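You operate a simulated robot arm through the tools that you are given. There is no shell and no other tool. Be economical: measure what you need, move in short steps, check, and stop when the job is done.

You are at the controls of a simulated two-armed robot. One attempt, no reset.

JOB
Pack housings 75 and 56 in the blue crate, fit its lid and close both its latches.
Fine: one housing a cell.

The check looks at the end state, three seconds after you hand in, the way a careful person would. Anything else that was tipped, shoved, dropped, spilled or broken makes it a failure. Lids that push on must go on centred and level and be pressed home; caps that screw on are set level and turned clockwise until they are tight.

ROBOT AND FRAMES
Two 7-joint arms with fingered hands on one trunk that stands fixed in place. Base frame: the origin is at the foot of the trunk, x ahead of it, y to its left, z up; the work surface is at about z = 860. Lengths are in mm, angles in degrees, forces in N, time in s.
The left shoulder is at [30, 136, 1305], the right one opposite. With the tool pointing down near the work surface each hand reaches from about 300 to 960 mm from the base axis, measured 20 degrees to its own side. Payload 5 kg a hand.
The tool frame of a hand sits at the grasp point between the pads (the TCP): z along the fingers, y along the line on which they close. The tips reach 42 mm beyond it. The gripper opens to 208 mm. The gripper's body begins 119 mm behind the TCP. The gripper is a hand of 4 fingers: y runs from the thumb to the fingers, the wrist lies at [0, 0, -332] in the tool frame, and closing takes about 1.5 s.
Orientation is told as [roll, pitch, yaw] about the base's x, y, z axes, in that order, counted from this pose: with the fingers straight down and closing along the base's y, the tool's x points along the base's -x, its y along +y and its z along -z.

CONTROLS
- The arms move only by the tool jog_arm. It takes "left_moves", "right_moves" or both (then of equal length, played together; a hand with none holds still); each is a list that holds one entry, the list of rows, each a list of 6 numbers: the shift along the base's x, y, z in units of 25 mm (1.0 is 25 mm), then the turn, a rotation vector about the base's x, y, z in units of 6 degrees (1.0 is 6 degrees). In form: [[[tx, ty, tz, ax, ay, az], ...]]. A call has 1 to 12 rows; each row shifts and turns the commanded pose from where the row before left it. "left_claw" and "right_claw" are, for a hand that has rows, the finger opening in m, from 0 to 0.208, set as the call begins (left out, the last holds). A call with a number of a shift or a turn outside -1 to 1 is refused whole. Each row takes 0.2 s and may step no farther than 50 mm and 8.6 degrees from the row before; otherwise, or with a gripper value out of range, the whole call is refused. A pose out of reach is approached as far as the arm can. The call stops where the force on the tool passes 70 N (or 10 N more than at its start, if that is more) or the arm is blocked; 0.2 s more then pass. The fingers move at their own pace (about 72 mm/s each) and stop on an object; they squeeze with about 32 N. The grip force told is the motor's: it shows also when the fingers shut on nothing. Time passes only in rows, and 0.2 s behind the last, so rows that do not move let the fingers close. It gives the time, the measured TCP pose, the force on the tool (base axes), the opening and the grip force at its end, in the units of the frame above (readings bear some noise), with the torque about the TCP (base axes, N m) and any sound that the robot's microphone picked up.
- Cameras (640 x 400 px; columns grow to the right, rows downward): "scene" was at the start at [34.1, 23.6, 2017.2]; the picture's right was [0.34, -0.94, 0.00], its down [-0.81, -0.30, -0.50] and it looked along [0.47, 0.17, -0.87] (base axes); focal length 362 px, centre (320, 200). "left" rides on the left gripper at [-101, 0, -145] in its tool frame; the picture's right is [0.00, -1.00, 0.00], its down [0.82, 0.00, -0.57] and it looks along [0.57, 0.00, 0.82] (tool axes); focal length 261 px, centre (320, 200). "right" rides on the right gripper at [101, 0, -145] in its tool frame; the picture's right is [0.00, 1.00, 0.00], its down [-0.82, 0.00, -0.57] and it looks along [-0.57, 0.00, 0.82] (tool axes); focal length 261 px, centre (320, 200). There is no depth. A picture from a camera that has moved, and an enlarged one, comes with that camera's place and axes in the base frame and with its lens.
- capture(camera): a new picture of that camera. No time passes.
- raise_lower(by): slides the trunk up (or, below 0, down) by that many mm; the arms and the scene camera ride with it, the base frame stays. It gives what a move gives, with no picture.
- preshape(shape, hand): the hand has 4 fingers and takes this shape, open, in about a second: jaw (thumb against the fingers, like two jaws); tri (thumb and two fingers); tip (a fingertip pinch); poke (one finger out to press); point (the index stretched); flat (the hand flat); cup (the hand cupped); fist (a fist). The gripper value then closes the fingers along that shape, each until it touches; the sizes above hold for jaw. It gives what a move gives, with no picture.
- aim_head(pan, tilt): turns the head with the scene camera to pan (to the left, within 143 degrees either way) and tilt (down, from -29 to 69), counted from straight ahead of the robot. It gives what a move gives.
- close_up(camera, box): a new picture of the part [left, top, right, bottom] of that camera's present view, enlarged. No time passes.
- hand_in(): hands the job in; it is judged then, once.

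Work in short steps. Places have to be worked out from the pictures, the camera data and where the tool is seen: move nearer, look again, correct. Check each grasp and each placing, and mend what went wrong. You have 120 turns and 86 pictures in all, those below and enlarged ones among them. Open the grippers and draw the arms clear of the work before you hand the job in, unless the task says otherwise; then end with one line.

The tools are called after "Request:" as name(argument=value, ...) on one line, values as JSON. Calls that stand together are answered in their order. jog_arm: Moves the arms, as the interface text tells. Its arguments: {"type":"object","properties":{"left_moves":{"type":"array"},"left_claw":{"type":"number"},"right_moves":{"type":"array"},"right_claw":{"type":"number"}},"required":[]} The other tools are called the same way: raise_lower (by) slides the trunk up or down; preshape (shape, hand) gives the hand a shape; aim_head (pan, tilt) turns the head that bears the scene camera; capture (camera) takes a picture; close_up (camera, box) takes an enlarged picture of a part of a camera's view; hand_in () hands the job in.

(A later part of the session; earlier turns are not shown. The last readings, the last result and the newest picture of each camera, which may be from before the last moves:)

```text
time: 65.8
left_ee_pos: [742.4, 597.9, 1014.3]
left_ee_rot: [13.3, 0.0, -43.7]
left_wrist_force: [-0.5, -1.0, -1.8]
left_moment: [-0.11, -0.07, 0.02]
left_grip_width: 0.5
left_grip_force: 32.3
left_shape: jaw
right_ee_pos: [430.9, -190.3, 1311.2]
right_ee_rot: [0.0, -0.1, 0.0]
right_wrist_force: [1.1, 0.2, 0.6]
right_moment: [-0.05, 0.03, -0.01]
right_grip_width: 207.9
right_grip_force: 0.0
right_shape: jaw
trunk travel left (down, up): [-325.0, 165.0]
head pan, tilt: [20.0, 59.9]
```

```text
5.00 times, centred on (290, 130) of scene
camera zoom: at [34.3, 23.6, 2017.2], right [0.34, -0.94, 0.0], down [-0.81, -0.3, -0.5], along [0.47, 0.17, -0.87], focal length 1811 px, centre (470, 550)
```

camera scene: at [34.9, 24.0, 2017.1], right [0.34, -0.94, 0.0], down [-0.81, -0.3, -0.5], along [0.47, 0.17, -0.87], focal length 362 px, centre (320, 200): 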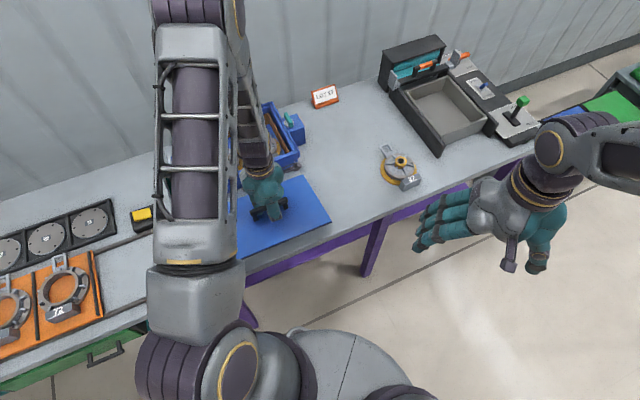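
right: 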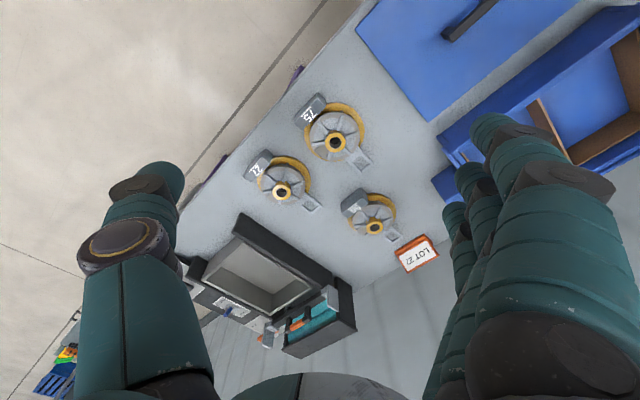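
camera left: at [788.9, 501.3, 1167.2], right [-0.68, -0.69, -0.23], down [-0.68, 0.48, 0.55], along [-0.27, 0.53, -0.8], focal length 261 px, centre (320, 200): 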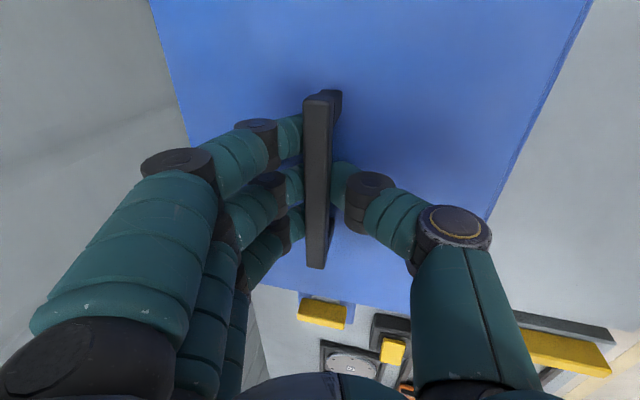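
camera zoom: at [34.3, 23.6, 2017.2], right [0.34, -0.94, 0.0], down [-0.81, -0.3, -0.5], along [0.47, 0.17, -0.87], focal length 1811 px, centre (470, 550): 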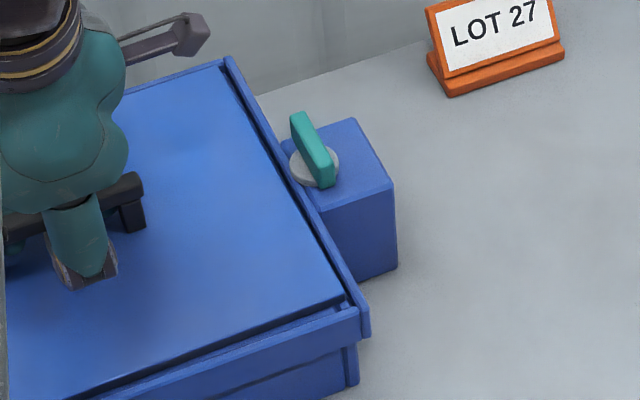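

It looks inside the rim on all visible sides, with first light contact (the load dropped to 1.8 N). I'll lower further in small steps.

Request:
jog_arm(left_moves=[[[0, 0, -0.1, 0, 0, 0], [0, 0, -0.1, 0, 0, 0], [0, 0, 0, 0, 0, 0]]])

Request:
capture(camera="left")

Request:
close_up(camera="scene", box=[250, 90, 330, 170])

```text
time: 66.6
left_ee_pos: [742.3, 597.1, 1011.6]
left_ee_rot: [13.6, -0.1, -43.7]
left_wrist_force: [-5.0, -1.0, 27.9]
left_moment: [-0.27, 0.04, 0.17]
left_grip_width: 1.6
left_grip_force: 31.3
left_shape: jaw
right_ee_pos: [429.5, -191.9, 1311.5]
right_ee_rot: [0.1, -0.1, 0.0]
right_wrist_force: [0.0, 0.4, 0.2]
right_moment: [0.01, -0.02, 0.01]
right_grip_width: 207.8
right_grip_force: 0.1
right_shape: jaw
trunk travel left (down, up): [-325.0, 165.0]
head pan, tilt: [20.0, 59.9]
```

```text
20 pictures are left
camera left: at [791.4, 503.5, 1153.2], right [-0.67, -0.71, -0.23], down [-0.69, 0.47, 0.55], along [-0.28, 0.53, -0.8], focal length 261 px, centre (320, 200)
```

left: 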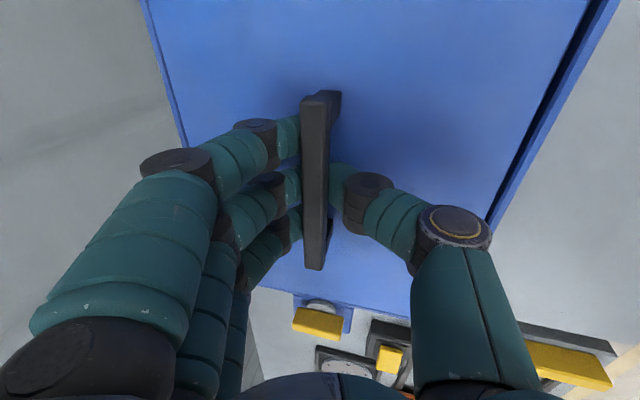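

```text
5.00 times, centred on (290, 130) of scene
camera zoom: at [31.1, 21.3, 2017.5], right [0.34, -0.94, 0.0], down [-0.81, -0.3, -0.5], along [0.47, 0.17, -0.86], focal length 1811 px, centre (470, 550)
```

zoom: 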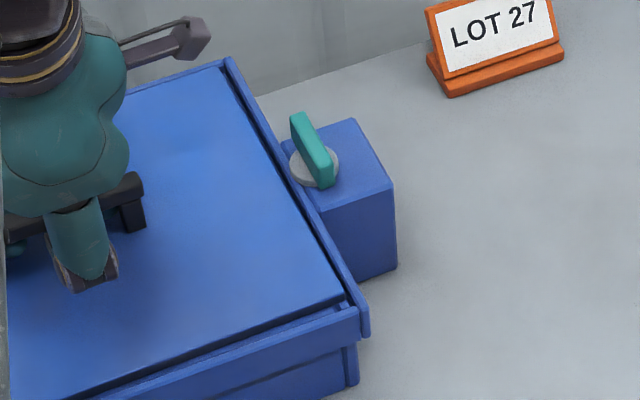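

Upward force is 28 N, so something is caught, and the right end shows a gap while the left end shows none. I'll zoom on the left end and along the front edge.

Request:
close_up(camera="left", box=[240, 240, 420, 350])

Request:
close_up(camera="left", box=[470, 0, 640, 230])

```text
3.56 times, centred on (330, 295) of left
camera zoom: at [791.4, 503.5, 1153.2], right [-0.67, -0.71, -0.23], down [-0.69, 0.47, 0.55], along [-0.28, 0.53, -0.8], focal length 927 px, centre (284, -138)
```

zoom: 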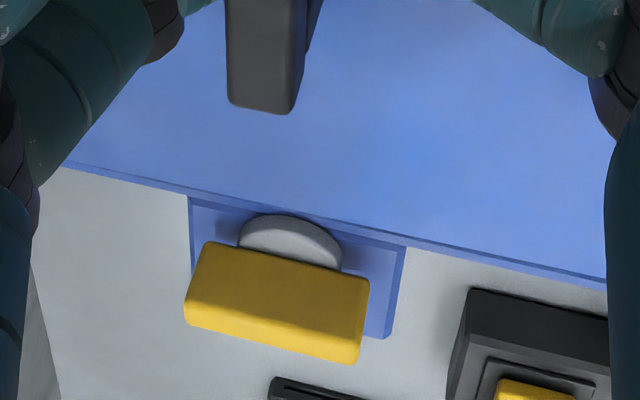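

```text
1.74 times, centred on (555, 115) of left
camera zoom: at [791.4, 503.5, 1153.2], right [-0.67, -0.71, -0.23], down [-0.69, 0.47, 0.55], along [-0.28, 0.53, -0.8], focal length 453 px, centre (-89, 348)
```

zoom: 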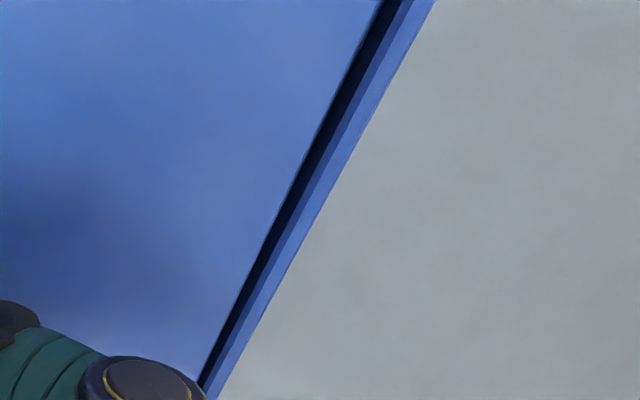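

The lid overlaps the left rim slightly and sits a little too far back: the right gap is about 7 mm and the front gap about 6 mm. I'll lift 9 mm, shift about 5 mm right and 4 mm front, and lower again.

Request:
jog_arm(left_moves=[[[0, 0, 0.2, 0, 0, 0], [0, 0, 0.2, 0, 0, 0], [0.03, -0.25, 0, 0, 0, 0], [0, 0, -0.2, 0, 0, 0], [0, 0, -0.12, 0, 0, 0], [0, 0, 0, 0, 0, 0]]])

Request:
capture(camera="left")

```text
time: 68.0
left_ee_pos: [742.5, 592.3, 1012.1]
left_ee_rot: [13.6, -0.1, -43.8]
left_wrist_force: [0.2, 0.2, 13.7]
left_moment: [-0.16, -0.05, -0.01]
left_grip_width: 1.3
left_grip_force: 31.7
left_shape: jaw
right_ee_pos: [430.8, -189.7, 1311.9]
right_ee_rot: [0.1, -0.1, 0.0]
right_wrist_force: [-0.3, 0.0, -0.1]
right_moment: [-0.03, -0.02, 0.0]
right_grip_width: 208.0
right_grip_force: 0.0
right_shape: jaw
trunk travel left (down, up): [-325.0, 165.0]
head pan, tilt: [20.0, 59.9]
```

```text
16 pictures are left
camera left: at [792.9, 498.3, 1153.6], right [-0.67, -0.71, -0.23], down [-0.69, 0.47, 0.55], along [-0.28, 0.53, -0.8], focal length 261 px, centre (320, 200)
```

left: 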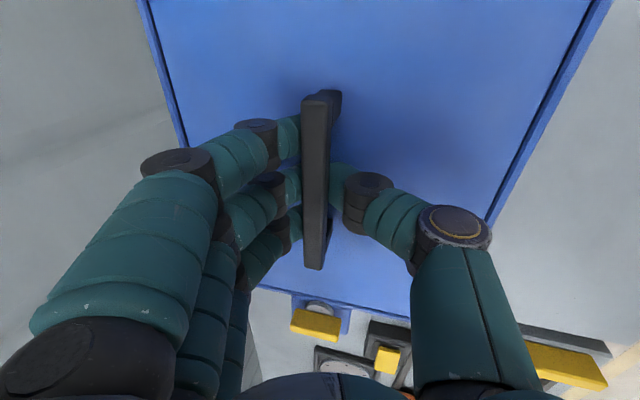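

The gaps now look even on the front, back and left end. I'll check the right end from the scene camera.

Request:
close_up(camera="scene", box=[260, 90, 330, 165])

```text
5.33 times, centred on (295, 128) of scene
camera zoom: at [32.6, 22.5, 2017.4], right [0.34, -0.94, 0.0], down [-0.81, -0.3, -0.5], along [0.47, 0.17, -0.86], focal length 1931 px, centre (453, 587)
```

zoom: 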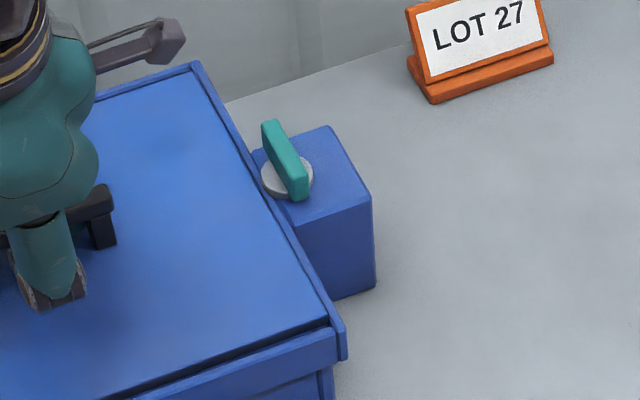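

The lid is nested within the rim on all sides. I'll press down gently through the handle to see whether it moves further.

Request:
jog_arm(left_moves=[[[0, 0, -0.1, 0, 0, 0], [0, 0, -0.1, 0, 0, 0], [0, 0, -0.1, 0, 0, 0], [0, 0, 0, 0, 0, 0]]])

```text
time: 69.0
left_ee_pos: [742.0, 592.6, 1010.0]
left_ee_rot: [13.7, -0.1, -43.7]
left_wrist_force: [-5.0, -2.2, 55.5]
left_moment: [0.02, 0.09, 0.15]
left_grip_width: 3.4
left_grip_force: 31.9
left_shape: jaw
right_ee_pos: [427.5, -192.1, 1312.5]
right_ee_rot: [0.1, -0.1, 0.0]
right_wrist_force: [0.0, 0.1, -0.6]
right_moment: [-0.03, 0.01, 0.05]
right_grip_width: 208.1
right_grip_force: 0.1
right_shape: jaw
trunk travel left (down, up): [-325.0, 165.0]
head pan, tilt: [20.0, 59.9]
```

At 55 N it barely moves, so the lid seems seated on its ledge. I'll release the handle, withdraw upward with the hand levelled, and inspect.

Request:
jog_arm(left_claw=0.1, left_moves=[[[0, 0, 0.12, 0, 0, 0], [0, 0, 0, 0, 0, 0], [0, 0, 0, 0, 0, 0], [0, 0, 0, 0, 0, 0], [0, 0, 0, 0, 0, 0], [0, 0, 0.5, 0, 0, 0], [0, 0, 1, 0, 0, 0], [0, 0, 1, -0.5, 0.5, 0], [0, 0, 1, -0.5, 0.5, 0], [0, 0, 1, -0.55, 0.55, 0], [0, 0, 1, 0, 0, 0], [0, 0, 0, 0, 0, 0]]])

Request:
capture(camera="left")

```text
time: 71.6
left_ee_pos: [740.9, 590.7, 1143.7]
left_ee_rot: [0.2, 0.2, -43.7]
left_wrist_force: [0.2, 0.4, -0.5]
left_moment: [-0.05, 0.04, 0.01]
left_grip_width: 99.4
left_grip_force: 0.0
left_shape: jaw
right_ee_pos: [432.2, -191.0, 1310.1]
right_ee_rot: [-0.1, 0.0, 0.0]
right_wrist_force: [-0.2, -0.2, 0.4]
right_moment: [-0.07, 0.07, -0.03]
right_grip_width: 207.9
right_grip_force: 0.1
right_shape: jaw
trunk travel left (down, up): [-325.0, 165.0]
head pan, tilt: [20.0, 59.9]
```

```text
14 pictures are left
camera left: at [815.5, 520.8, 1288.3], right [-0.69, -0.73, 0.0], down [-0.59, 0.56, 0.58], along [-0.42, 0.4, -0.82], focal length 261 px, centre (320, 200)
```

left: 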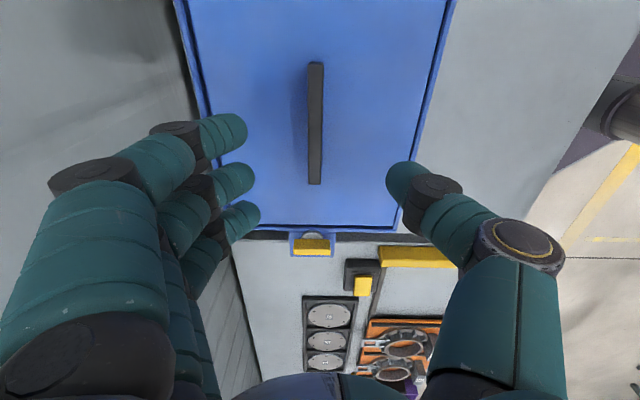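

The lid sits evenly in its recess. Next come the latches: blade knobs, now parallel to the crate ends, at about (885,463) for teal and (608,740) for yellow, tops near z≈990. I'll go to the yellow one first, yawing the hand to +45° so it closes across the blade.

Request:
jog_arm(left_claw=0.08, left_moves=[[[-0.37, 0.41, 0, 0, 0, 0.985], [-0.37, 0.41, 0, 0, 0, 0.985], [-0.37, 0.41, 0, 0, 0, 0.985], [-0.37, 0.41, 0, 0, 0, 0.985], [-0.37, 0.41, 0, 0, 0, 0.985], [-0.37, 0.41, 0, 0, 0, 0.985], [-0.37, 0.41, 0, 0, 0, 0.985], [-0.37, 0.41, 0, 0, 0, 0.985], [-0.37, 0.41, 0, 0, 0, 0.985], [-0.37, 0.41, 0, 0, 0, 0.985], [-0.37, 0.41, 0, 0, 0, 0.985], [-0.37, 0.41, 0, 0, 0, 0.985]]])

Request:
jog_arm(left_moves=[[[-0.3, 0.35, -0.3, 0, 0, 0.985], [-0.3, 0.35, -0.3, 0, 0, 0.985], [-0.3, 0.35, -0.3, 0, 0, 0.985], [0, 0, 0, 0, 0, 0]]])

Request:
capture(camera="left")

```text
time: 74.2
left_ee_pos: [630.9, 715.8, 1142.1]
left_ee_rot: [0.1, 0.2, 27.3]
left_wrist_force: [0.7, -0.1, 0.2]
left_moment: [0.0, -0.01, 0.01]
left_grip_width: 80.6
left_grip_force: 0.1
left_shape: jaw
right_ee_pos: [431.4, -189.8, 1311.3]
right_ee_rot: [0.0, 0.0, -0.1]
right_wrist_force: [0.1, 0.4, -0.3]
right_moment: [-0.01, -0.06, 0.03]
right_grip_width: 207.4
right_grip_force: 0.0
right_shape: jaw
trunk travel left (down, up): [-325.0, 165.0]
head pan, tilt: [20.0, 59.9]
```

```text
time: 75.2
left_ee_pos: [610.1, 741.1, 1121.6]
left_ee_rot: [0.2, 0.2, 44.9]
left_wrist_force: [0.5, -0.6, 0.4]
left_moment: [0.02, -0.01, 0.01]
left_grip_width: 80.5
left_grip_force: 0.0
left_shape: jaw
right_ee_pos: [431.2, -190.2, 1311.6]
right_ee_rot: [0.0, -0.1, 0.0]
right_wrist_force: [0.7, 0.6, 0.2]
right_moment: [0.01, -0.01, 0.03]
right_grip_width: 208.1
right_grip_force: 0.1
right_shape: jaw
trunk travel left (down, up): [-325.0, 165.0]
head pan, tilt: [20.0, 59.9]
```

```text
13 pictures are left
camera left: at [682.4, 812.8, 1266.4], right [0.71, -0.7, 0.0], down [-0.57, -0.58, 0.58], along [-0.41, -0.41, -0.82], focal length 261 px, centre (320, 200)
```

left: 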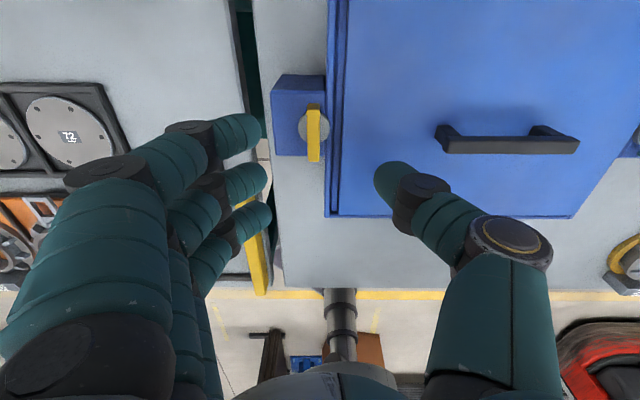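

The yellow blade is aligned between the fingers, with its axis at about (602,742). I'll centre and descend so the tips straddle the blade just above rim height.

Request:
jog_arm(left_moves=[[[-0.32, 0.04, -0.8, 0, 0, 0], [0, 0, -0.8, 0, 0, 0], [0, 0, -0.8, 0, 0, 0], [0, 0, -0.8, 0, 0, 0], [0, 0, -0.6, 0, 0, 0], [0, 0, -0.4, 0, 0, 0], [0, 0, 0, 0, 0, 0]]])

Request:
capture(camera="left")

```text
time: 76.8
left_ee_pos: [601.3, 740.7, 1017.8]
left_ee_rot: [0.3, 0.1, 44.9]
left_wrist_force: [0.0, 0.8, 0.5]
left_moment: [0.0, -0.03, 0.03]
left_grip_width: 80.8
left_grip_force: 0.1
left_shape: jaw
right_ee_pos: [431.2, -190.3, 1311.2]
right_ee_rot: [0.0, 0.0, -0.1]
right_wrist_force: [0.0, 0.1, 1.0]
right_moment: [0.01, 0.0, 0.03]
right_grip_width: 207.7
right_grip_force: 0.1
right_shape: jaw
trunk travel left (down, up): [-325.0, 165.0]
head pan, tilt: [20.0, 59.9]
```

```text
12 pictures are left
camera left: at [673.0, 812.9, 1162.0], right [0.71, -0.7, 0.0], down [-0.58, -0.58, 0.58], along [-0.41, -0.41, -0.82], focal length 261 px, centre (320, 200)
```

left: 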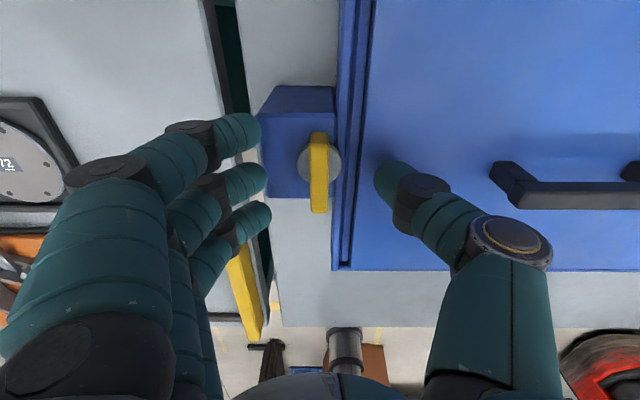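

It's well centred. I'll lower 7 mm more and close on the blade.

Request:
jog_arm(left_claw=0.0, left_moves=[[[0, 0, -0.15, 0, 0, 0], [0, 0, -0.13, 0, 0, 0], [0, 0, 0, 0, 0, 0], [0, 0, 0, 0, 0, 0], [0, 0, 0, 0, 0, 0], [0, 0, 0, 0, 0, 0], [0, 0, 0, 0, 0, 0], [0, 0, 0, 0, 0, 0]]])

Request:
jog_arm(left_moves=[[[0, 0, 0, 0, 0, -0.6], [0, 0, 0, 0, 0, -0.6], [0, 0, 0, 0, 0, 0]]])

Request:
capture(camera="left")

```text
time: 78.6
left_ee_pos: [598.9, 744.9, 1012.1]
left_ee_rot: [0.3, 0.1, 45.0]
left_wrist_force: [-14.0, 23.5, 23.5]
left_moment: [1.26, 0.91, -0.03]
left_grip_width: 13.6
left_grip_force: 31.7
left_shape: jaw
right_ee_pos: [427.8, -189.2, 1313.1]
right_ee_rot: [0.0, -0.1, 0.0]
right_wrist_force: [-0.7, 0.3, 0.5]
right_moment: [0.0, 0.0, 0.01]
right_grip_width: 207.9
right_grip_force: 0.0
right_shape: jaw
trunk travel left (down, up): [-325.0, 165.0]
head pan, tilt: [20.0, 59.9]
```

```text
time: 79.4
left_ee_pos: [598.2, 743.6, 1011.8]
left_ee_rot: [0.3, 0.0, 37.8]
left_wrist_force: [-12.9, 25.9, 29.3]
left_moment: [1.48, 0.92, 0.65]
left_grip_width: 13.6
left_grip_force: 31.9
left_shape: jaw
right_ee_pos: [429.3, -190.7, 1312.7]
right_ee_rot: [-0.1, -0.2, 0.0]
right_wrist_force: [-0.1, 0.1, 0.4]
right_moment: [0.01, 0.0, -0.02]
right_grip_width: 207.7
right_grip_force: 0.1
right_shape: jaw
trunk travel left (down, up): [-325.0, 165.0]
head pan, tilt: [20.0, 59.9]
```

```text
11 pictures are left
camera left: at [679.3, 805.8, 1156.2], right [0.62, -0.79, -0.01], down [-0.64, -0.51, 0.57], along [-0.45, -0.35, -0.82], focal length 261 px, centre (320, 200)
```

left: 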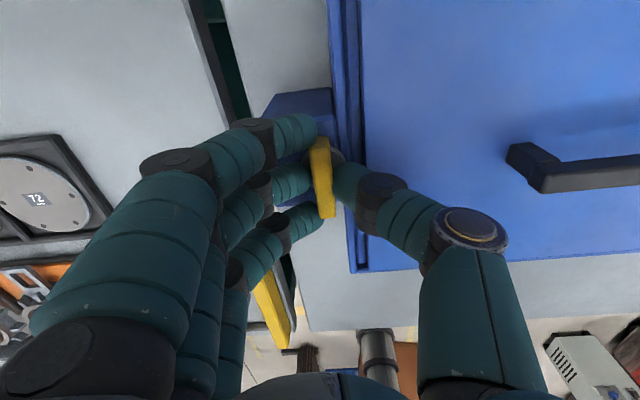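

Turning clockwise 7° built 0.65 Nm of torque and the blade stayed fixed to the crate, so I'll try counter-clockwise, also relieving the side load a little.

Request:
jog_arm(left_moves=[[[-0.03, 0.06, 0.06, 0, 0, 0.6], [-0.03, 0.06, 0.06, 0, 0, 0.6], [0, 0, 0, 0, 0, 0.7], [0, 0, 0, 0, 0, 0.7], [0, 0, 0, 0, 0, 0]]])

Request:
capture(camera="left")

```text
time: 80.6
left_ee_pos: [599.2, 744.1, 1012.3]
left_ee_rot: [0.2, 0.4, 53.3]
left_wrist_force: [-11.9, 15.4, 4.7]
left_moment: [1.03, 0.66, 0.01]
left_grip_width: 13.0
left_grip_force: 32.4
left_shape: jaw
right_ee_pos: [429.5, -190.2, 1312.1]
right_ee_rot: [0.0, 0.0, -0.1]
right_wrist_force: [0.2, 0.0, 0.4]
right_moment: [0.02, -0.02, -0.03]
right_grip_width: 207.7
right_grip_force: 0.1
right_shape: jaw
trunk travel left (down, up): [-325.0, 165.0]
head pan, tilt: [20.0, 59.9]
```

```text
10 pictures are left
camera left: at [659.7, 826.0, 1156.1], right [0.81, -0.59, 0.0], down [-0.48, -0.66, 0.58], along [-0.34, -0.46, -0.82], focal length 261 px, centre (320, 200)
```

left: 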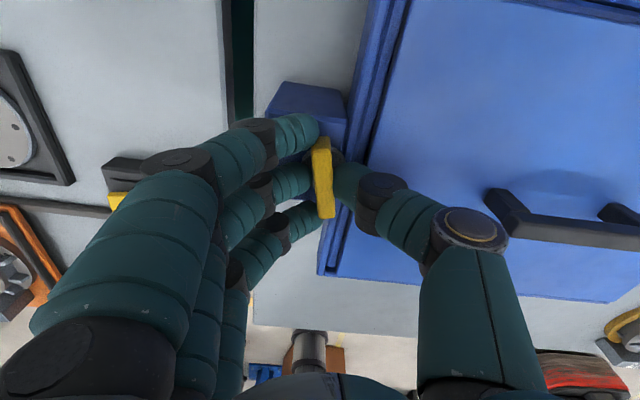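

The blade follows the hand counter-clockwise with almost no torque, so that is the closing direction. I'll keep turning in steps.

Request:
jog_arm(left_moves=[[[-0.04, 0.06, 0, 0, 0, 0.8], [0, 0, 0, 0, 0, 0.9], [0, 0, 0, 0, 0, 0.9], [0, 0, 0, 0, 0, 0.9], [0, 0, 0, 0, 0, 0]]])

Request:
jog_arm(left_moves=[[[0, 0, 0, 0, 0, 0.9], [0, 0, 0, 0, 0, 0.9], [0, 0, 0, 0, 0, 0.9], [0, 0, 0, 0, 0, 0.9], [0, 0, 0, 0, 0, 0]]])

```text
time: 81.8
left_ee_pos: [598.5, 744.2, 1012.8]
left_ee_rot: [0.2, 0.5, 74.4]
left_wrist_force: [-16.0, -5.5, -0.4]
left_moment: [0.17, 0.83, -0.08]
left_grip_width: 12.7
left_grip_force: 31.3
left_shape: jaw
right_ee_pos: [429.9, -190.7, 1311.4]
right_ee_rot: [0.0, -0.1, 0.0]
right_wrist_force: [0.2, -0.1, -0.3]
right_moment: [0.0, 0.0, -0.03]
right_grip_width: 207.9
right_grip_force: 0.0
right_shape: jaw
trunk travel left (down, up): [-325.0, 165.0]
head pan, tilt: [20.0, 59.9]
```

```text
time: 83.0
left_ee_pos: [599.2, 742.6, 1012.3]
left_ee_rot: [0.2, 0.4, 95.9]
left_wrist_force: [-15.5, -23.3, -5.4]
left_moment: [-0.73, 0.9, -0.05]
left_grip_width: 11.8
left_grip_force: 32.1
left_shape: jaw
right_ee_pos: [430.4, -192.8, 1311.6]
right_ee_rot: [0.0, 0.0, 0.0]
right_wrist_force: [0.2, 0.8, -0.4]
right_moment: [0.0, 0.01, -0.02]
right_grip_width: 207.8
right_grip_force: 0.1
right_shape: jaw
trunk travel left (down, up): [-325.0, 165.0]
head pan, tilt: [20.0, 59.9]
```

It's moving freely. I'll continue, easing the side load.

Request:
jog_arm(left_moves=[[[-0.04, -0.1, 0, 0, 0, 0.9], [0, 0, 0, 0, 0, 0.9], [0, 0, 0, 0, 0, 0.9], [0, 0, 0, 0, 0, 0.9], [0, 0, 0, 0, 0, 0]]])

Request:
jog_arm(left_moves=[[[0, -0.06, 0, 0, 0, 0.9], [0, -0.06, 0, 0, 0, 0.9], [0, 0, 0, 0, 0, 0.7], [0, 0, 0, 0, 0, 0]]])

Request:
capture(camera="left")

```text
time: 84.2
left_ee_pos: [598.0, 743.8, 1013.0]
left_ee_rot: [0.2, 0.4, 117.7]
left_wrist_force: [-7.7, -24.8, -11.4]
left_moment: [-0.89, 0.53, -0.06]
left_grip_width: 11.3
left_grip_force: 31.4
left_shape: jaw
right_ee_pos: [431.4, -191.3, 1311.6]
right_ee_rot: [0.0, 0.0, 0.1]
right_wrist_force: [0.6, -0.2, 0.2]
right_moment: [-0.01, 0.0, -0.02]
right_grip_width: 207.7
right_grip_force: 0.0
right_shape: jaw
trunk travel left (down, up): [-325.0, 165.0]
head pan, tilt: [20.0, 59.9]
```

```text
time: 85.2
left_ee_pos: [597.7, 741.9, 1012.1]
left_ee_rot: [0.1, 0.2, 132.6]
left_wrist_force: [-0.5, -12.4, -1.2]
left_moment: [-0.73, 0.31, -0.19]
left_grip_width: 11.4
left_grip_force: 32.2
left_shape: jaw
right_ee_pos: [431.1, -190.1, 1310.9]
right_ee_rot: [0.1, 0.1, -0.1]
right_wrist_force: [0.0, -0.7, -0.7]
right_moment: [-0.01, -0.01, 0.01]
right_grip_width: 207.8
right_grip_force: 0.1
right_shape: jaw
trunk travel left (down, up): [-325.0, 165.0]
head pan, tilt: [20.0, 59.9]
```

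```text
9 pictures are left
camera left: at [529.6, 815.4, 1157.3], right [0.73, 0.68, 0.0], down [0.56, -0.6, 0.57], along [0.39, -0.42, -0.82], focal length 261 px, centre (320, 200)
```

left: 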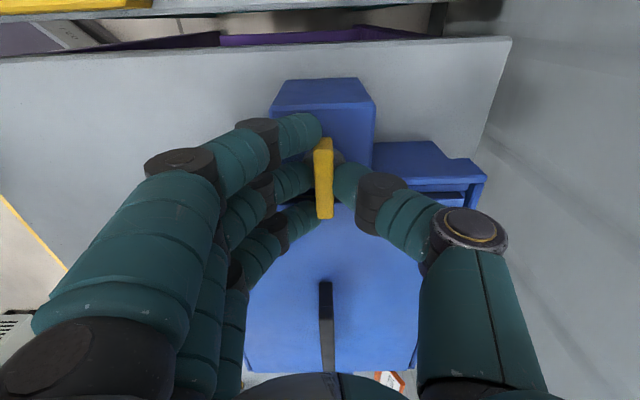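

The blade now lies across the rim toward the lid, about 90° from where it started. I'll push a few degrees further to feel for the end stop.

Request:
jog_arm(left_moves=[[[0, -0.04, 0, 0, 0, 0.5], [0, 0, 0, 0, 0, 0.5], [0, 0, 0, 0, 0, 0]]])

```text
time: 86.0
left_ee_pos: [598.0, 739.8, 1012.3]
left_ee_rot: [0.1, 0.2, 138.7]
left_wrist_force: [-0.5, -6.0, 1.6]
left_moment: [-0.61, 0.06, -0.57]
left_grip_width: 11.8
left_grip_force: 32.1
left_shape: jaw
right_ee_pos: [431.0, -191.1, 1312.0]
right_ee_rot: [-0.1, 0.0, -0.1]
right_wrist_force: [1.3, -0.3, -0.6]
right_moment: [0.0, 0.01, -0.02]
right_grip_width: 207.4
right_grip_force: 0.0
right_shape: jaw
trunk travel left (down, up): [-325.0, 165.0]
head pan, tilt: [20.0, 59.9]
```

The torque rises to 0.57 Nm, which is the end stop, so the yellow latch is closed. I'll open, rise, and travel back toward the teal latch, turning the hand back to +45°.

Request:
jog_arm(left_claw=0.08, left_moves=[[[0, 0, 0, 0, 0, 0], [0, 0, 0, 0, 0, 0], [0, 0, 0, 0, 0, 0], [0, 0, 0, 0, 0, 0], [0, 0, 0.4, 0, 0, 0], [0, 0, 1, 0, 0, 0], [0, 0, 1, 0, 0, 0], [0, 0, 1, 0, 0, 0], [0, 0, 1, 0, 0, -0.9], [0.5, -0.5, 0, 0, 0, -0.9], [0.5, -0.5, 0, 0, 0, -0.9], [0.5, -0.5, 0, 0, 0, -0.9]]])

Request:
jog_arm(left_moves=[[[0.8, -0.8, 0, 0, 0, -1], [0.8, -0.8, 0, 0, 0, -1], [0.8, -0.8, 0, 0, 0, -1], [0.8, -0.8, 0, 0, 0, -1], [0.8, -0.8, 0, 0, 0, -1], [0.8, -0.8, 0, 0, 0, -1], [0.8, -0.8, 0, 0, 0, -1], [0.8, -0.8, 0, 0, 0, -1], [0.8, -0.8, 0, 0, 0, -1], [0.8, -0.8, 0, 0, 0, -1], [0.8, -0.8, 0, 0, 0, -1], [0.5, -0.4, 0, 0, 0, -1]]])

Request:
capture(camera="left")

```text
time: 88.6
left_ee_pos: [634.1, 701.8, 1123.4]
left_ee_rot: [0.3, 0.1, 116.9]
left_wrist_force: [-0.3, -0.1, -0.4]
left_moment: [0.02, -0.02, -0.02]
left_grip_width: 79.6
left_grip_force: 0.1
left_shape: jaw
right_ee_pos: [431.2, -191.3, 1310.9]
right_ee_rot: [0.1, -0.1, 0.0]
right_wrist_force: [0.5, 0.7, -0.2]
right_moment: [0.05, 0.02, 0.0]
right_grip_width: 207.5
right_grip_force: 0.0
right_shape: jaw
trunk travel left (down, up): [-325.0, 165.0]
head pan, tilt: [20.0, 59.9]
```

```text
time: 91.2
left_ee_pos: [869.7, 473.0, 1123.9]
left_ee_rot: [0.2, 0.3, 44.9]
left_wrist_force: [-0.6, 0.4, -0.3]
left_moment: [-0.06, 0.02, 0.04]
left_grip_width: 79.6
left_grip_force: 0.0
left_shape: jaw
right_ee_pos: [433.3, -189.9, 1310.9]
right_ee_rot: [0.1, 0.0, 0.0]
right_wrist_force: [0.4, 0.3, 0.5]
right_moment: [0.0, 0.01, -0.01]
right_grip_width: 207.9
right_grip_force: 0.1
right_shape: jaw
trunk travel left (down, up): [-325.0, 165.0]
head pan, tilt: [20.0, 59.9]
```

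```text
8 pictures are left
camera left: at [941.1, 544.5, 1267.9], right [0.71, -0.71, 0.0], down [-0.58, -0.58, 0.58], along [-0.41, -0.41, -0.82], focal length 261 px, centre (320, 200)
```

left: 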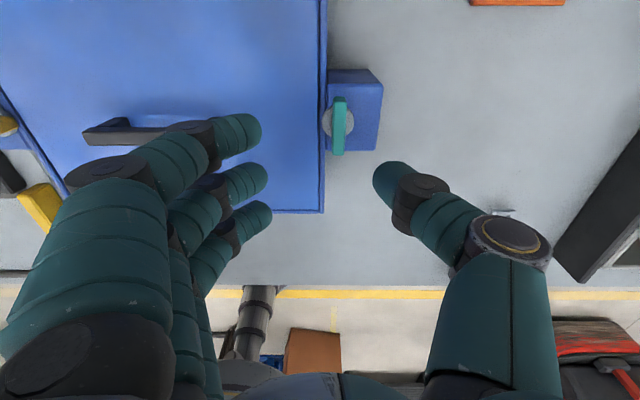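

The teal blade's axis is at about (887,459). I'll move over it and descend, checking whether the vertical pose is still in reach.

Request:
jog_arm(left_moves=[[[0.35, -0.28, -0.5, 0, 0, 0], [0.35, -0.28, -0.8, 0, 0, 0], [0, 0, -0.8, 0, 0, 0], [0, 0, -0.8, 0, 0, 0], [0, 0, -0.8, 0, 0, 0], [0, 0, -0.3, 0, 0, 0], [0, 0, 0, 0, 0, 0]]])

Request:
capture(camera="left")

```text
time: 92.8
left_ee_pos: [884.7, 458.4, 1022.3]
left_ee_rot: [0.2, 0.2, 44.9]
left_wrist_force: [1.3, -0.8, 0.5]
left_moment: [0.01, 0.04, 0.0]
left_grip_width: 79.6
left_grip_force: 0.2
left_shape: jaw
right_ee_pos: [431.2, -190.8, 1312.9]
right_ee_rot: [0.0, 0.1, 0.0]
right_wrist_force: [-1.5, -0.1, 0.2]
right_moment: [-0.03, 0.0, 0.0]
right_grip_width: 207.5
right_grip_force: 0.0
right_shape: jaw
trunk travel left (down, up): [-325.0, 165.0]
head pan, tilt: [20.0, 59.9]
```

```text
7 pictures are left
camera left: at [957.8, 530.1, 1167.0], right [0.71, -0.7, 0.0], down [-0.58, -0.58, 0.57], along [-0.41, -0.41, -0.82], focal length 261 px, centre (320, 200)
```

left: 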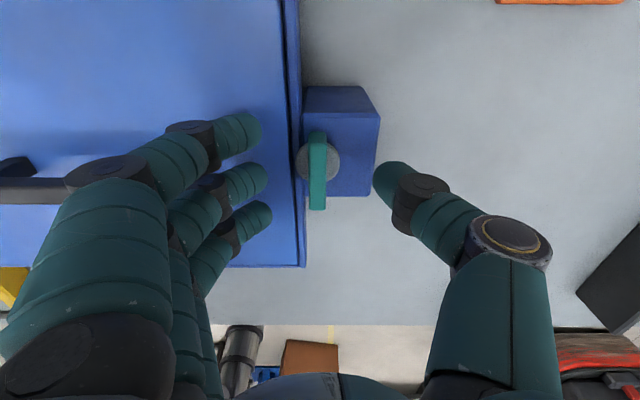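

In reach and centred. I'll lower to about 1014, close on the blade, and try a small counter-clockwise turn first.

Request:
jog_arm(left_claw=0.0, left_moves=[[[0, 0, -0.16, 0, 0, 0], [0, 0, -0.16, 0, 0, 0], [0, 0, 0, 0, 0, 0], [0, 0, 0, 0, 0, 0], [0, 0, 0, 0, 0, 0], [0, 0, 0, 0, 0, 0], [0, 0, 0, 0, 0, 0], [0, 0, 0, 0, 0, 0]]])

Request:
jog_arm(left_moves=[[[0, 0, 0, 0, 0, 0.6], [0, 0, 0, 0, 0, 0.6], [0, 0, 0, 0, 0, 0]]])

```text
time: 94.6
left_ee_pos: [885.3, 459.3, 1014.0]
left_ee_rot: [0.2, 0.3, 44.9]
left_wrist_force: [-2.7, 2.2, -5.2]
left_moment: [0.27, 0.3, -0.01]
left_grip_width: 8.2
left_grip_force: 31.7
left_shape: jaw
right_ee_pos: [431.8, -190.1, 1311.9]
right_ee_rot: [-0.1, 0.0, 0.0]
right_wrist_force: [-0.2, 0.8, -0.5]
right_moment: [-0.01, -0.01, 0.0]
right_grip_width: 207.8
right_grip_force: 0.1
right_shape: jaw
trunk travel left (down, up): [-325.0, 165.0]
head pan, tilt: [20.0, 59.9]
```

```text
time: 95.4
left_ee_pos: [886.2, 458.2, 1013.7]
left_ee_rot: [0.1, 0.3, 52.3]
left_wrist_force: [-2.3, 4.1, -2.4]
left_moment: [0.34, 0.32, -0.03]
left_grip_width: 8.3
left_grip_force: 32.2
left_shape: jaw
right_ee_pos: [431.1, -189.9, 1311.4]
right_ee_rot: [0.0, 0.0, 0.0]
right_wrist_force: [1.4, 0.3, -0.4]
right_moment: [-0.02, 0.02, -0.03]
right_grip_width: 207.9
right_grip_force: 0.0
right_shape: jaw
trunk travel left (down, up): [-325.0, 165.0]
head pan, tilt: [20.0, 59.9]
```

Counter-clockwise is free again (-0.03 Nm). I'll continue the turn.

Request:
jog_arm(left_moves=[[[0, 0, 0, 0, 0, 0.9], [0, 0, 0, 0, 0, 0.9], [0, 0, 0, 0, 0, 0.9], [0, 0, 0, 0, 0, 0.9], [0, 0, 0, 0, 0, 0.9], [0, 0, 0, 0, 0, 0]]])

Request:
jog_arm(left_moves=[[[0, 0, 0, 0, 0, 0.9], [0, 0, 0, 0, 0, 0.9], [0, 0, 0, 0, 0, 0.9], [0, 0, 0, 0, 0, 0.9], [0, 0, 0, 0, 0, 0.9], [0, 0, 0, 0, 0, 0]]])

Request:
capture(camera="left")

```text
time: 96.8
left_ee_pos: [885.7, 458.9, 1012.7]
left_ee_rot: [0.1, 0.2, 79.2]
left_wrist_force: [-4.1, 9.1, -1.2]
left_moment: [0.34, 0.41, -0.01]
left_grip_width: 8.2
left_grip_force: 32.1
left_shape: jaw
right_ee_pos: [431.0, -188.9, 1310.9]
right_ee_rot: [-0.1, -0.1, 0.0]
right_wrist_force: [-0.2, 0.2, -0.6]
right_moment: [0.0, -0.01, 0.02]
right_grip_width: 207.6
right_grip_force: 0.0
right_shape: jaw
trunk travel left (down, up): [-325.0, 165.0]
head pan, tilt: [20.0, 59.9]
```

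```text
time: 98.2
left_ee_pos: [885.1, 458.7, 1012.1]
left_ee_rot: [0.1, 0.3, 106.2]
left_wrist_force: [-0.1, 16.4, -2.0]
left_moment: [0.42, 0.22, 0.0]
left_grip_width: 8.3
left_grip_force: 31.9
left_shape: jaw
right_ee_pos: [430.5, -187.4, 1311.1]
right_ee_rot: [0.0, -0.1, 0.0]
right_wrist_force: [0.4, -0.2, 0.6]
right_moment: [-0.03, -0.02, -0.01]
right_grip_width: 207.9
right_grip_force: 0.0
right_shape: jaw
trunk travel left (down, up): [-325.0, 165.0]
head pan, tilt: [20.0, 59.9]
```

```text
6 pictures are left
camera left: at [857.5, 557.2, 1158.1], right [0.96, 0.28, 0.0], down [0.23, -0.78, 0.58], along [0.16, -0.55, -0.82], focal length 261 px, centre (320, 200)
```

left: 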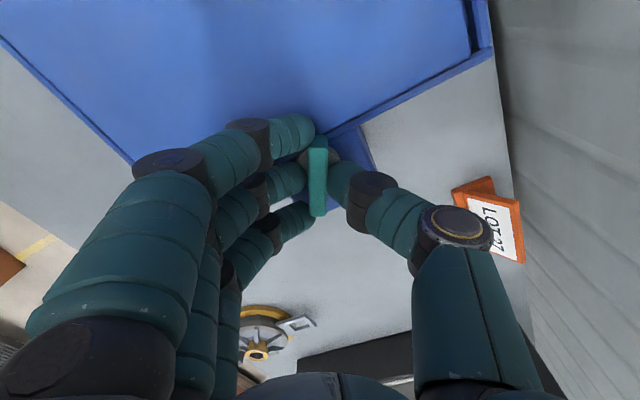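

The blade is turning with the hand. I'll carry on to about 138°, easing +y by about 1 mm, and feel for the stop.

Request:
jog_arm(left_moves=[[[0, 0.05, 0, 0, 0, 0.9], [0, 0, 0, 0, 0, 0.9], [0, 0, 0, 0, 0, 0.9], [0, 0, 0, 0, 0, 0.9], [0, 0, 0, 0, 0, 0.9], [0, 0, 0, 0, 0, 0.6], [0, 0, 0, 0, 0, 0]]])

```text
time: 98.8
left_ee_pos: [886.9, 450.1, 1011.0]
left_ee_rot: [0.4, 1.1, 113.7]
left_wrist_force: [4.0, 18.2, 14.2]
left_moment: [0.79, -0.23, -0.09]
left_grip_width: 7.4
left_grip_force: 32.2
left_shape: jaw
right_ee_pos: [431.9, -190.1, 1311.0]
right_ee_rot: [0.1, 0.1, 0.0]
right_wrist_force: [0.4, -0.1, -0.7]
right_moment: [0.07, 0.15, -0.01]
right_grip_width: 208.1
right_grip_force: 0.0
right_shape: jaw
trunk travel left (down, up): [-325.0, 165.0]
head pan, tilt: [20.0, 59.9]
stopped in row 2 (left hand): the force on the tool passed its limit at 117 N (the readings are from after the stop); the commanded pose is now the measured one
```

The arm jerked near a joint limit (a force spike), so I'll open at once, rise clear and inspect.

Request:
jog_arm(left_claw=0.08, left_moves=[[[0, 0, 0, 0, 0, 0], [0, 0, 0, 0, 0, 0], [0, 0, 0, 0, 0, 0], [0, 0, 0, 0, 0, 0], [0, 0, 0.3, 0, 0, 0], [0, 0, 0.8, 0, 0, 0], [0, 0, 1, 0, 0, 0], [0, 0, 1, 0, 0, 0], [-0.3, 0, 1, 0, 0, -0.5], [-0.3, 0, 0.5, 0, 0, -0.5], [0, 0, 0, 0, 0, 0]]])

Request:
close_up(camera="scene", box=[180, 80, 330, 200])

```text
time: 101.2
left_ee_pos: [871.7, 446.3, 1124.6]
left_ee_rot: [0.8, 1.4, 107.8]
left_wrist_force: [-0.4, 0.6, -0.8]
left_moment: [0.05, 0.03, 0.01]
left_grip_width: 79.6
left_grip_force: 0.0
left_shape: jaw
right_ee_pos: [431.6, -190.3, 1312.3]
right_ee_rot: [0.0, 0.0, 0.0]
right_wrist_force: [-0.5, 0.1, 0.0]
right_moment: [0.03, 0.02, 0.02]
right_grip_width: 207.5
right_grip_force: 0.0
right_shape: jaw
trunk travel left (down, up): [-325.0, 165.0]
head pan, tilt: [20.0, 59.9]
```

```text
3.33 times, centred on (255, 140) of scene
camera zoom: at [34.6, 23.2, 2017.1], right [0.34, -0.94, 0.0], down [-0.81, -0.3, -0.5], along [0.47, 0.17, -0.87], focal length 1207 px, centre (537, 400)
```

zoom: 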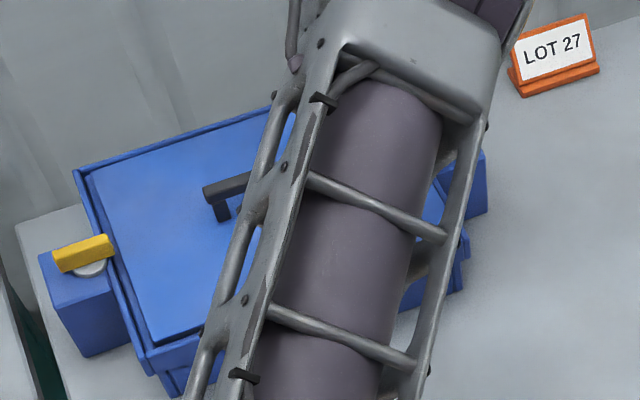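

The crate, the lid and the yellow latch (now lying across the rim) look undisturbed. I'll unwind the hand to about -70° yaw (the same grip axis, reversed) so the rest of the turn stays away from the joint limit, pulling in slightly while turning.

Request:
jog_arm(left_moves=[[[-0.5, 0, 0.2, 0, 0, -1], [-0.5, 0, 0.2, 0, 0, -1], [-0.5, 0, 0.2, 0, 0, -1], [-0.5, 0, 0.2, 0, 0, -1], [-0.5, 0, 0, 0, 0, -1], [-0.5, 0, 0, 0, 0, -1], [0, 0, 0, 0, 0, -1], [0, 0, 0, 0, 0, -1], [0, 0, 0, 0, 0, -1], [0, 0, 0, 0, 0, -1], [0, 0, 0, 0, 0, -1], [0, 0, 0, 0, 0, -1]]])

Request:
jog_arm(left_moves=[[[0, 0, 0, 0, 0, -1], [0, 0, 0, 0, 0, -1], [0, 0, 0, 0, 0, -1], [0, 0, 0, 0, 0, -1], [0, 0, 0, 0, 0, -1], [0, 0, 0, 0, 0, -1], [0, 0, 0, 0, 0, -1], [0, 0, 0, 0, 0, -1], [0, 0, 0, 0, 0, -1], [0, 0, 0, 0, 0, -1], [0, 0, 0, 0, 0, -1], [0, 0, 0, 0, 0, -1]]])

Request:
jog_arm(left_moves=[[[0.5, 0, 0, 0, 0, -1], [0.5, 0, 0, 0, 0, -1], [0.5, 0, 0, 0, 0, -1], [0.5, 0.1, 0, 0, 0, -1], [0.5, 0.1, -0.4, 0, 0, -1], [0.5, 0.2, -0.4, 0, 0, 0], [0, 0, 0, 0, 0, 0]]])

Request:
capture(camera="left")

```text
time: 103.8
left_ee_pos: [796.7, 447.8, 1144.1]
left_ee_rot: [0.7, 1.3, 35.7]
left_wrist_force: [-0.6, 0.3, 0.6]
left_moment: [0.0, 0.02, -0.03]
left_grip_width: 79.3
left_grip_force: 0.1
left_shape: jaw
right_ee_pos: [431.3, -189.8, 1311.2]
right_ee_rot: [0.0, -0.1, 0.1]
right_wrist_force: [0.9, 0.8, -0.1]
right_moment: [-0.01, 0.03, 0.03]
right_grip_width: 208.0
right_grip_force: 0.0
right_shape: jaw
trunk travel left (down, up): [-325.0, 165.0]
head pan, tilt: [20.0, 59.9]
```

```text
time: 106.4
left_ee_pos: [796.4, 448.0, 1143.3]
left_ee_rot: [0.7, 1.4, -36.2]
left_wrist_force: [-0.2, -0.5, -0.4]
left_moment: [-0.02, 0.01, -0.01]
left_grip_width: 79.5
left_grip_force: 0.1
left_shape: jaw
right_ee_pos: [431.5, -190.6, 1311.5]
right_ee_rot: [0.0, 0.1, 0.0]
right_wrist_force: [0.0, 0.3, -0.4]
right_moment: [-0.07, -0.02, -0.03]
right_grip_width: 207.7
right_grip_force: 0.0
right_shape: jaw
trunk travel left (down, up): [-325.0, 165.0]
head pan, tilt: [20.0, 59.9]
```

```text
time: 108.0
left_ee_pos: [872.0, 455.8, 1124.7]
left_ee_rot: [0.7, 1.4, -66.1]
left_wrist_force: [-1.8, 0.3, 0.4]
left_moment: [0.02, -0.11, -0.03]
left_grip_width: 79.8
left_grip_force: 0.1
left_shape: jaw
right_ee_pos: [431.6, -189.7, 1311.4]
right_ee_rot: [0.0, 0.0, -0.1]
right_wrist_force: [-0.4, 0.2, 0.5]
right_moment: [0.03, -0.05, 0.02]
right_grip_width: 207.8
right_grip_force: 0.1
right_shape: jaw
trunk travel left (down, up): [-325.0, 165.0]
head pan, tilt: [20.0, 59.9]
```

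```text
4 pictures are left
camera left: at [912.6, 360.4, 1267.2], right [-0.91, -0.41, -0.01], down [-0.34, 0.73, 0.59], along [-0.23, 0.54, -0.81], focal length 261 px, centre (320, 200)
```

left: 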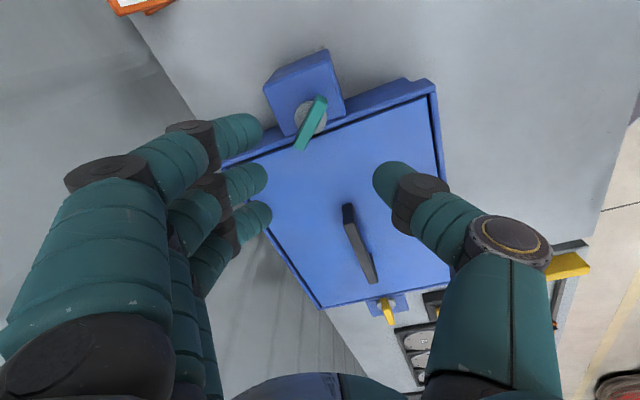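

The teal blade is only about 40° round (it slipped in the grip), pointing near 85°, with roughly 50° still to go. I'll turn the hand to about -95° to match it, centre on (886,458) and descend.

Request:
jog_arm(left_moves=[[[0.14, 0.03, 0, 0, 0, -0.97], [0.14, 0.03, 0, 0, 0, -0.97], [0.14, 0.03, 0, 0, 0, -0.97], [0.14, 0.02, 0, 0, 0, -0.97], [0, 0, 0, 0, 0, -0.97], [0, 0, -0.8, 0, 0, 0], [0, 0, -0.8, 0, 0, 0], [0, 0, -0.8, 0, 0, 0], [0, 0, -0.8, 0, 0, 0], [0, 0, -0.8, 0, 0, 0], [0, 0, 0, 0, 0, 0]]])

Request:
capture(camera="left")

```text
time: 110.4
left_ee_pos: [884.8, 457.9, 1022.8]
left_ee_rot: [0.6, 1.3, -95.3]
left_wrist_force: [0.0, 0.3, 1.1]
left_moment: [0.0, -0.02, -0.01]
left_grip_width: 79.4
left_grip_force: 0.1
left_shape: jaw
right_ee_pos: [431.5, -190.1, 1310.9]
right_ee_rot: [0.1, 0.0, -0.1]
right_wrist_force: [0.1, -1.2, -0.3]
right_moment: [0.01, -0.03, 0.01]
right_grip_width: 207.4
right_grip_force: 0.1
right_shape: jaw
trunk travel left (down, up): [-325.0, 165.0]
head pan, tilt: [20.0, 59.9]
```

```text
3 pictures are left
camera left: at [874.1, 354.9, 1165.9], right [-1.0, 0.09, -0.01], down [0.06, 0.8, 0.59], along [0.06, 0.59, -0.81], focal length 261 px, centre (320, 200)
```

left: 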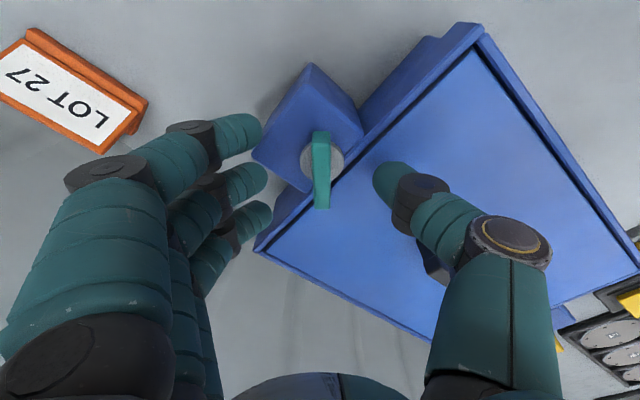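

The blade is aligned with the hand and centred. I'll lower, close, and turn counter-clockwise in steps.

Request:
jog_arm(left_claw=0.0, left_moves=[[[0, 0, -0.2, 0, 0, 0], [0, 0, -0.2, 0, 0, 0], [0, 0, 0, 0, 0, 0], [0, 0, 0, 0, 0, 0], [0, 0, 0, 0, 0, 0], [0, 0, 0, 0, 0, 0], [0, 0, 0, 0, 0, 0], [0, 0, 0, 0, 0, 0]]])

Request:
jog_arm(left_moves=[[[0, 0, 0, 0, 0, 0.8], [0, 0, 0, 0, 0, 0.8], [0, 0, 0, 0, 0, 0.8], [0, 0, 0, 0, 0, 0.8], [0, 0, 0, 0, 0, 0]]])

```text
time: 112.2
left_ee_pos: [885.5, 458.4, 1013.1]
left_ee_rot: [0.8, 1.3, -95.3]
left_wrist_force: [5.2, -1.0, -0.7]
left_moment: [-0.06, -0.49, -0.03]
left_grip_width: 10.1
left_grip_force: 32.0
left_shape: jaw
right_ee_pos: [431.7, -190.7, 1310.7]
right_ee_rot: [-0.1, 0.0, 0.0]
right_wrist_force: [0.3, 0.5, 0.1]
right_moment: [-0.02, -0.03, 0.0]
right_grip_width: 207.7
right_grip_force: 0.1
right_shape: jaw
trunk travel left (down, up): [-325.0, 165.0]
head pan, tilt: [20.0, 59.9]
```

```text
time: 113.4
left_ee_pos: [884.7, 460.2, 1012.7]
left_ee_rot: [0.7, 1.2, -75.9]
left_wrist_force: [5.5, 1.2, -5.2]
left_moment: [0.07, -0.47, -0.03]
left_grip_width: 10.0
left_grip_force: 32.0
left_shape: jaw
right_ee_pos: [431.8, -190.5, 1310.4]
right_ee_rot: [0.0, 0.1, -0.1]
right_wrist_force: [-0.8, 0.3, 0.2]
right_moment: [-0.01, 0.01, -0.01]
right_grip_width: 207.9
right_grip_force: 0.1
right_shape: jaw
trunk travel left (down, up): [-325.0, 165.0]
head pan, tilt: [20.0, 59.9]
```

It's turning freely. I'll continue toward -45°.

Request:
jog_arm(left_moves=[[[0, 0, 0, 0, 0, 0.8], [0, 0, 0, 0, 0, 0.8], [0, 0, 0, 0, 0, 0.8], [0, 0, 0, 0, 0, 0.8], [0, 0, 0, 0, 0, 0.8], [0, 0, 0, 0, 0, 0.4], [0, 0, 0, 0, 0, 0]]])

Request:
jog_arm(left_moves=[[[0, 0, 0, 0, 0, 0.5], [0, 0, 0, 0, 0, 0.4], [0, 0, 0, 0, 0, 0]]])

```text
time: 115.0
left_ee_pos: [885.9, 460.1, 1012.6]
left_ee_rot: [0.5, 1.3, -49.7]
left_wrist_force: [2.3, 5.8, -5.0]
left_moment: [0.33, -0.28, 0.06]
left_grip_width: 9.8
left_grip_force: 32.5
left_shape: jaw
right_ee_pos: [431.8, -188.4, 1311.2]
right_ee_rot: [0.0, 0.0, 0.0]
right_wrist_force: [0.2, 0.0, 0.4]
right_moment: [-0.02, 0.0, -0.05]
right_grip_width: 207.8
right_grip_force: 0.1
right_shape: jaw
trunk travel left (down, up): [-325.0, 165.0]
head pan, tilt: [20.0, 59.9]
```

```text
time: 115.8
left_ee_pos: [885.0, 460.7, 1012.7]
left_ee_rot: [0.6, 1.4, -44.1]
left_wrist_force: [1.1, 8.7, -2.7]
left_moment: [0.45, -0.18, -0.24]
left_grip_width: 10.0
left_grip_force: 32.0
left_shape: jaw
right_ee_pos: [431.8, -189.8, 1311.6]
right_ee_rot: [0.1, 0.0, 0.0]
right_wrist_force: [-0.5, -0.1, -0.3]
right_moment: [0.03, -0.02, -0.03]
right_grip_width: 207.7
right_grip_force: 0.1
right_shape: jaw
trunk travel left (down, up): [-325.0, 165.0]
head pan, tilt: [20.0, 59.9]
```

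Torque begins to build at -44°. I'll push a few degrees more to confirm the stop.

Request:
jog_arm(left_moves=[[[0, 0, 0, 0, 0, 0.5], [0, 0, 0, 0, 0, 0.5], [0, 0, 0, 0, 0, 0]]])

```text
time: 116.6
left_ee_pos: [884.2, 460.0, 1013.2]
left_ee_rot: [0.6, 1.4, -38.1]
left_wrist_force: [-2.4, 8.4, -2.6]
left_moment: [0.51, 0.01, -0.41]
left_grip_width: 9.6
left_grip_force: 32.6
left_shape: jaw
right_ee_pos: [431.1, -188.5, 1311.3]
right_ee_rot: [0.0, 0.0, -0.1]
right_wrist_force: [0.0, 0.0, 0.3]
right_moment: [-0.03, -0.05, 0.02]
right_grip_width: 207.8
right_grip_force: 0.1
right_shape: jaw
trunk travel left (down, up): [-325.0, 165.0]
head pan, tilt: [20.0, 59.9]
```

The stop is felt (-0.41 Nm). I'll release, rise, and draw back to look at both latches.

Request:
jog_arm(left_claw=0.08, left_moves=[[[0, 0, 0, 0, 0, 0], [0, 0, 0, 0, 0, 0], [0, 0, 0, 0, 0, 0], [0, 0, 0, 0, 0, 0], [0, 0, 0.3, 0, 0, 0], [0, 0, 0.8, 0, 0, 0], [0, 0, 1, 0, 0, 0], [0, 0, 1, 0, 0, 0], [0, 0, 1, 0, 0, 0], [-0.5, 0, 1, 0, 0, 0], [-0.5, 0, 1, 0, 0, 0], [0, 0, 0, 0, 0, 0]]])

Request:
capture(camera="left")

```text
time: 119.2
left_ee_pos: [860.8, 458.9, 1165.5]
left_ee_rot: [0.6, 1.3, -38.3]
left_wrist_force: [0.2, -0.3, -0.1]
left_moment: [-0.04, 0.05, 0.0]
left_grip_width: 79.3
left_grip_force: 0.1
left_shape: jaw
right_ee_pos: [432.9, -189.3, 1311.0]
right_ee_rot: [0.1, 0.1, 0.0]
right_wrist_force: [0.2, -0.3, 0.2]
right_moment: [-0.04, 0.08, 0.01]
right_grip_width: 207.7
right_grip_force: 0.0
right_shape: jaw
trunk travel left (down, up): [-325.0, 165.0]
head pan, tilt: [20.0, 59.9]
```

```text
2 pictures are left
camera left: at [942.8, 393.7, 1307.8], right [-0.62, -0.79, -0.01], down [-0.64, 0.49, 0.59], along [-0.46, 0.37, -0.81], focal length 261 px, centre (320, 200)
```

left: 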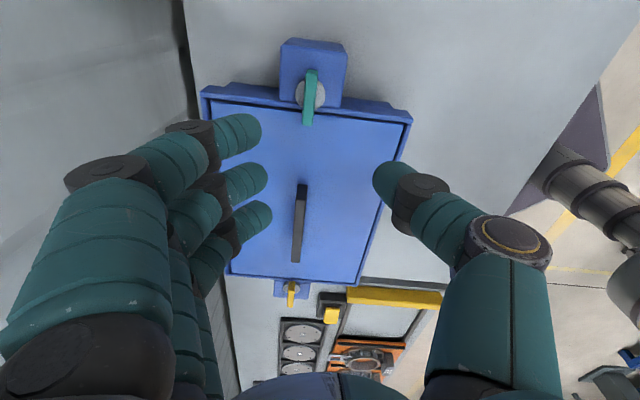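

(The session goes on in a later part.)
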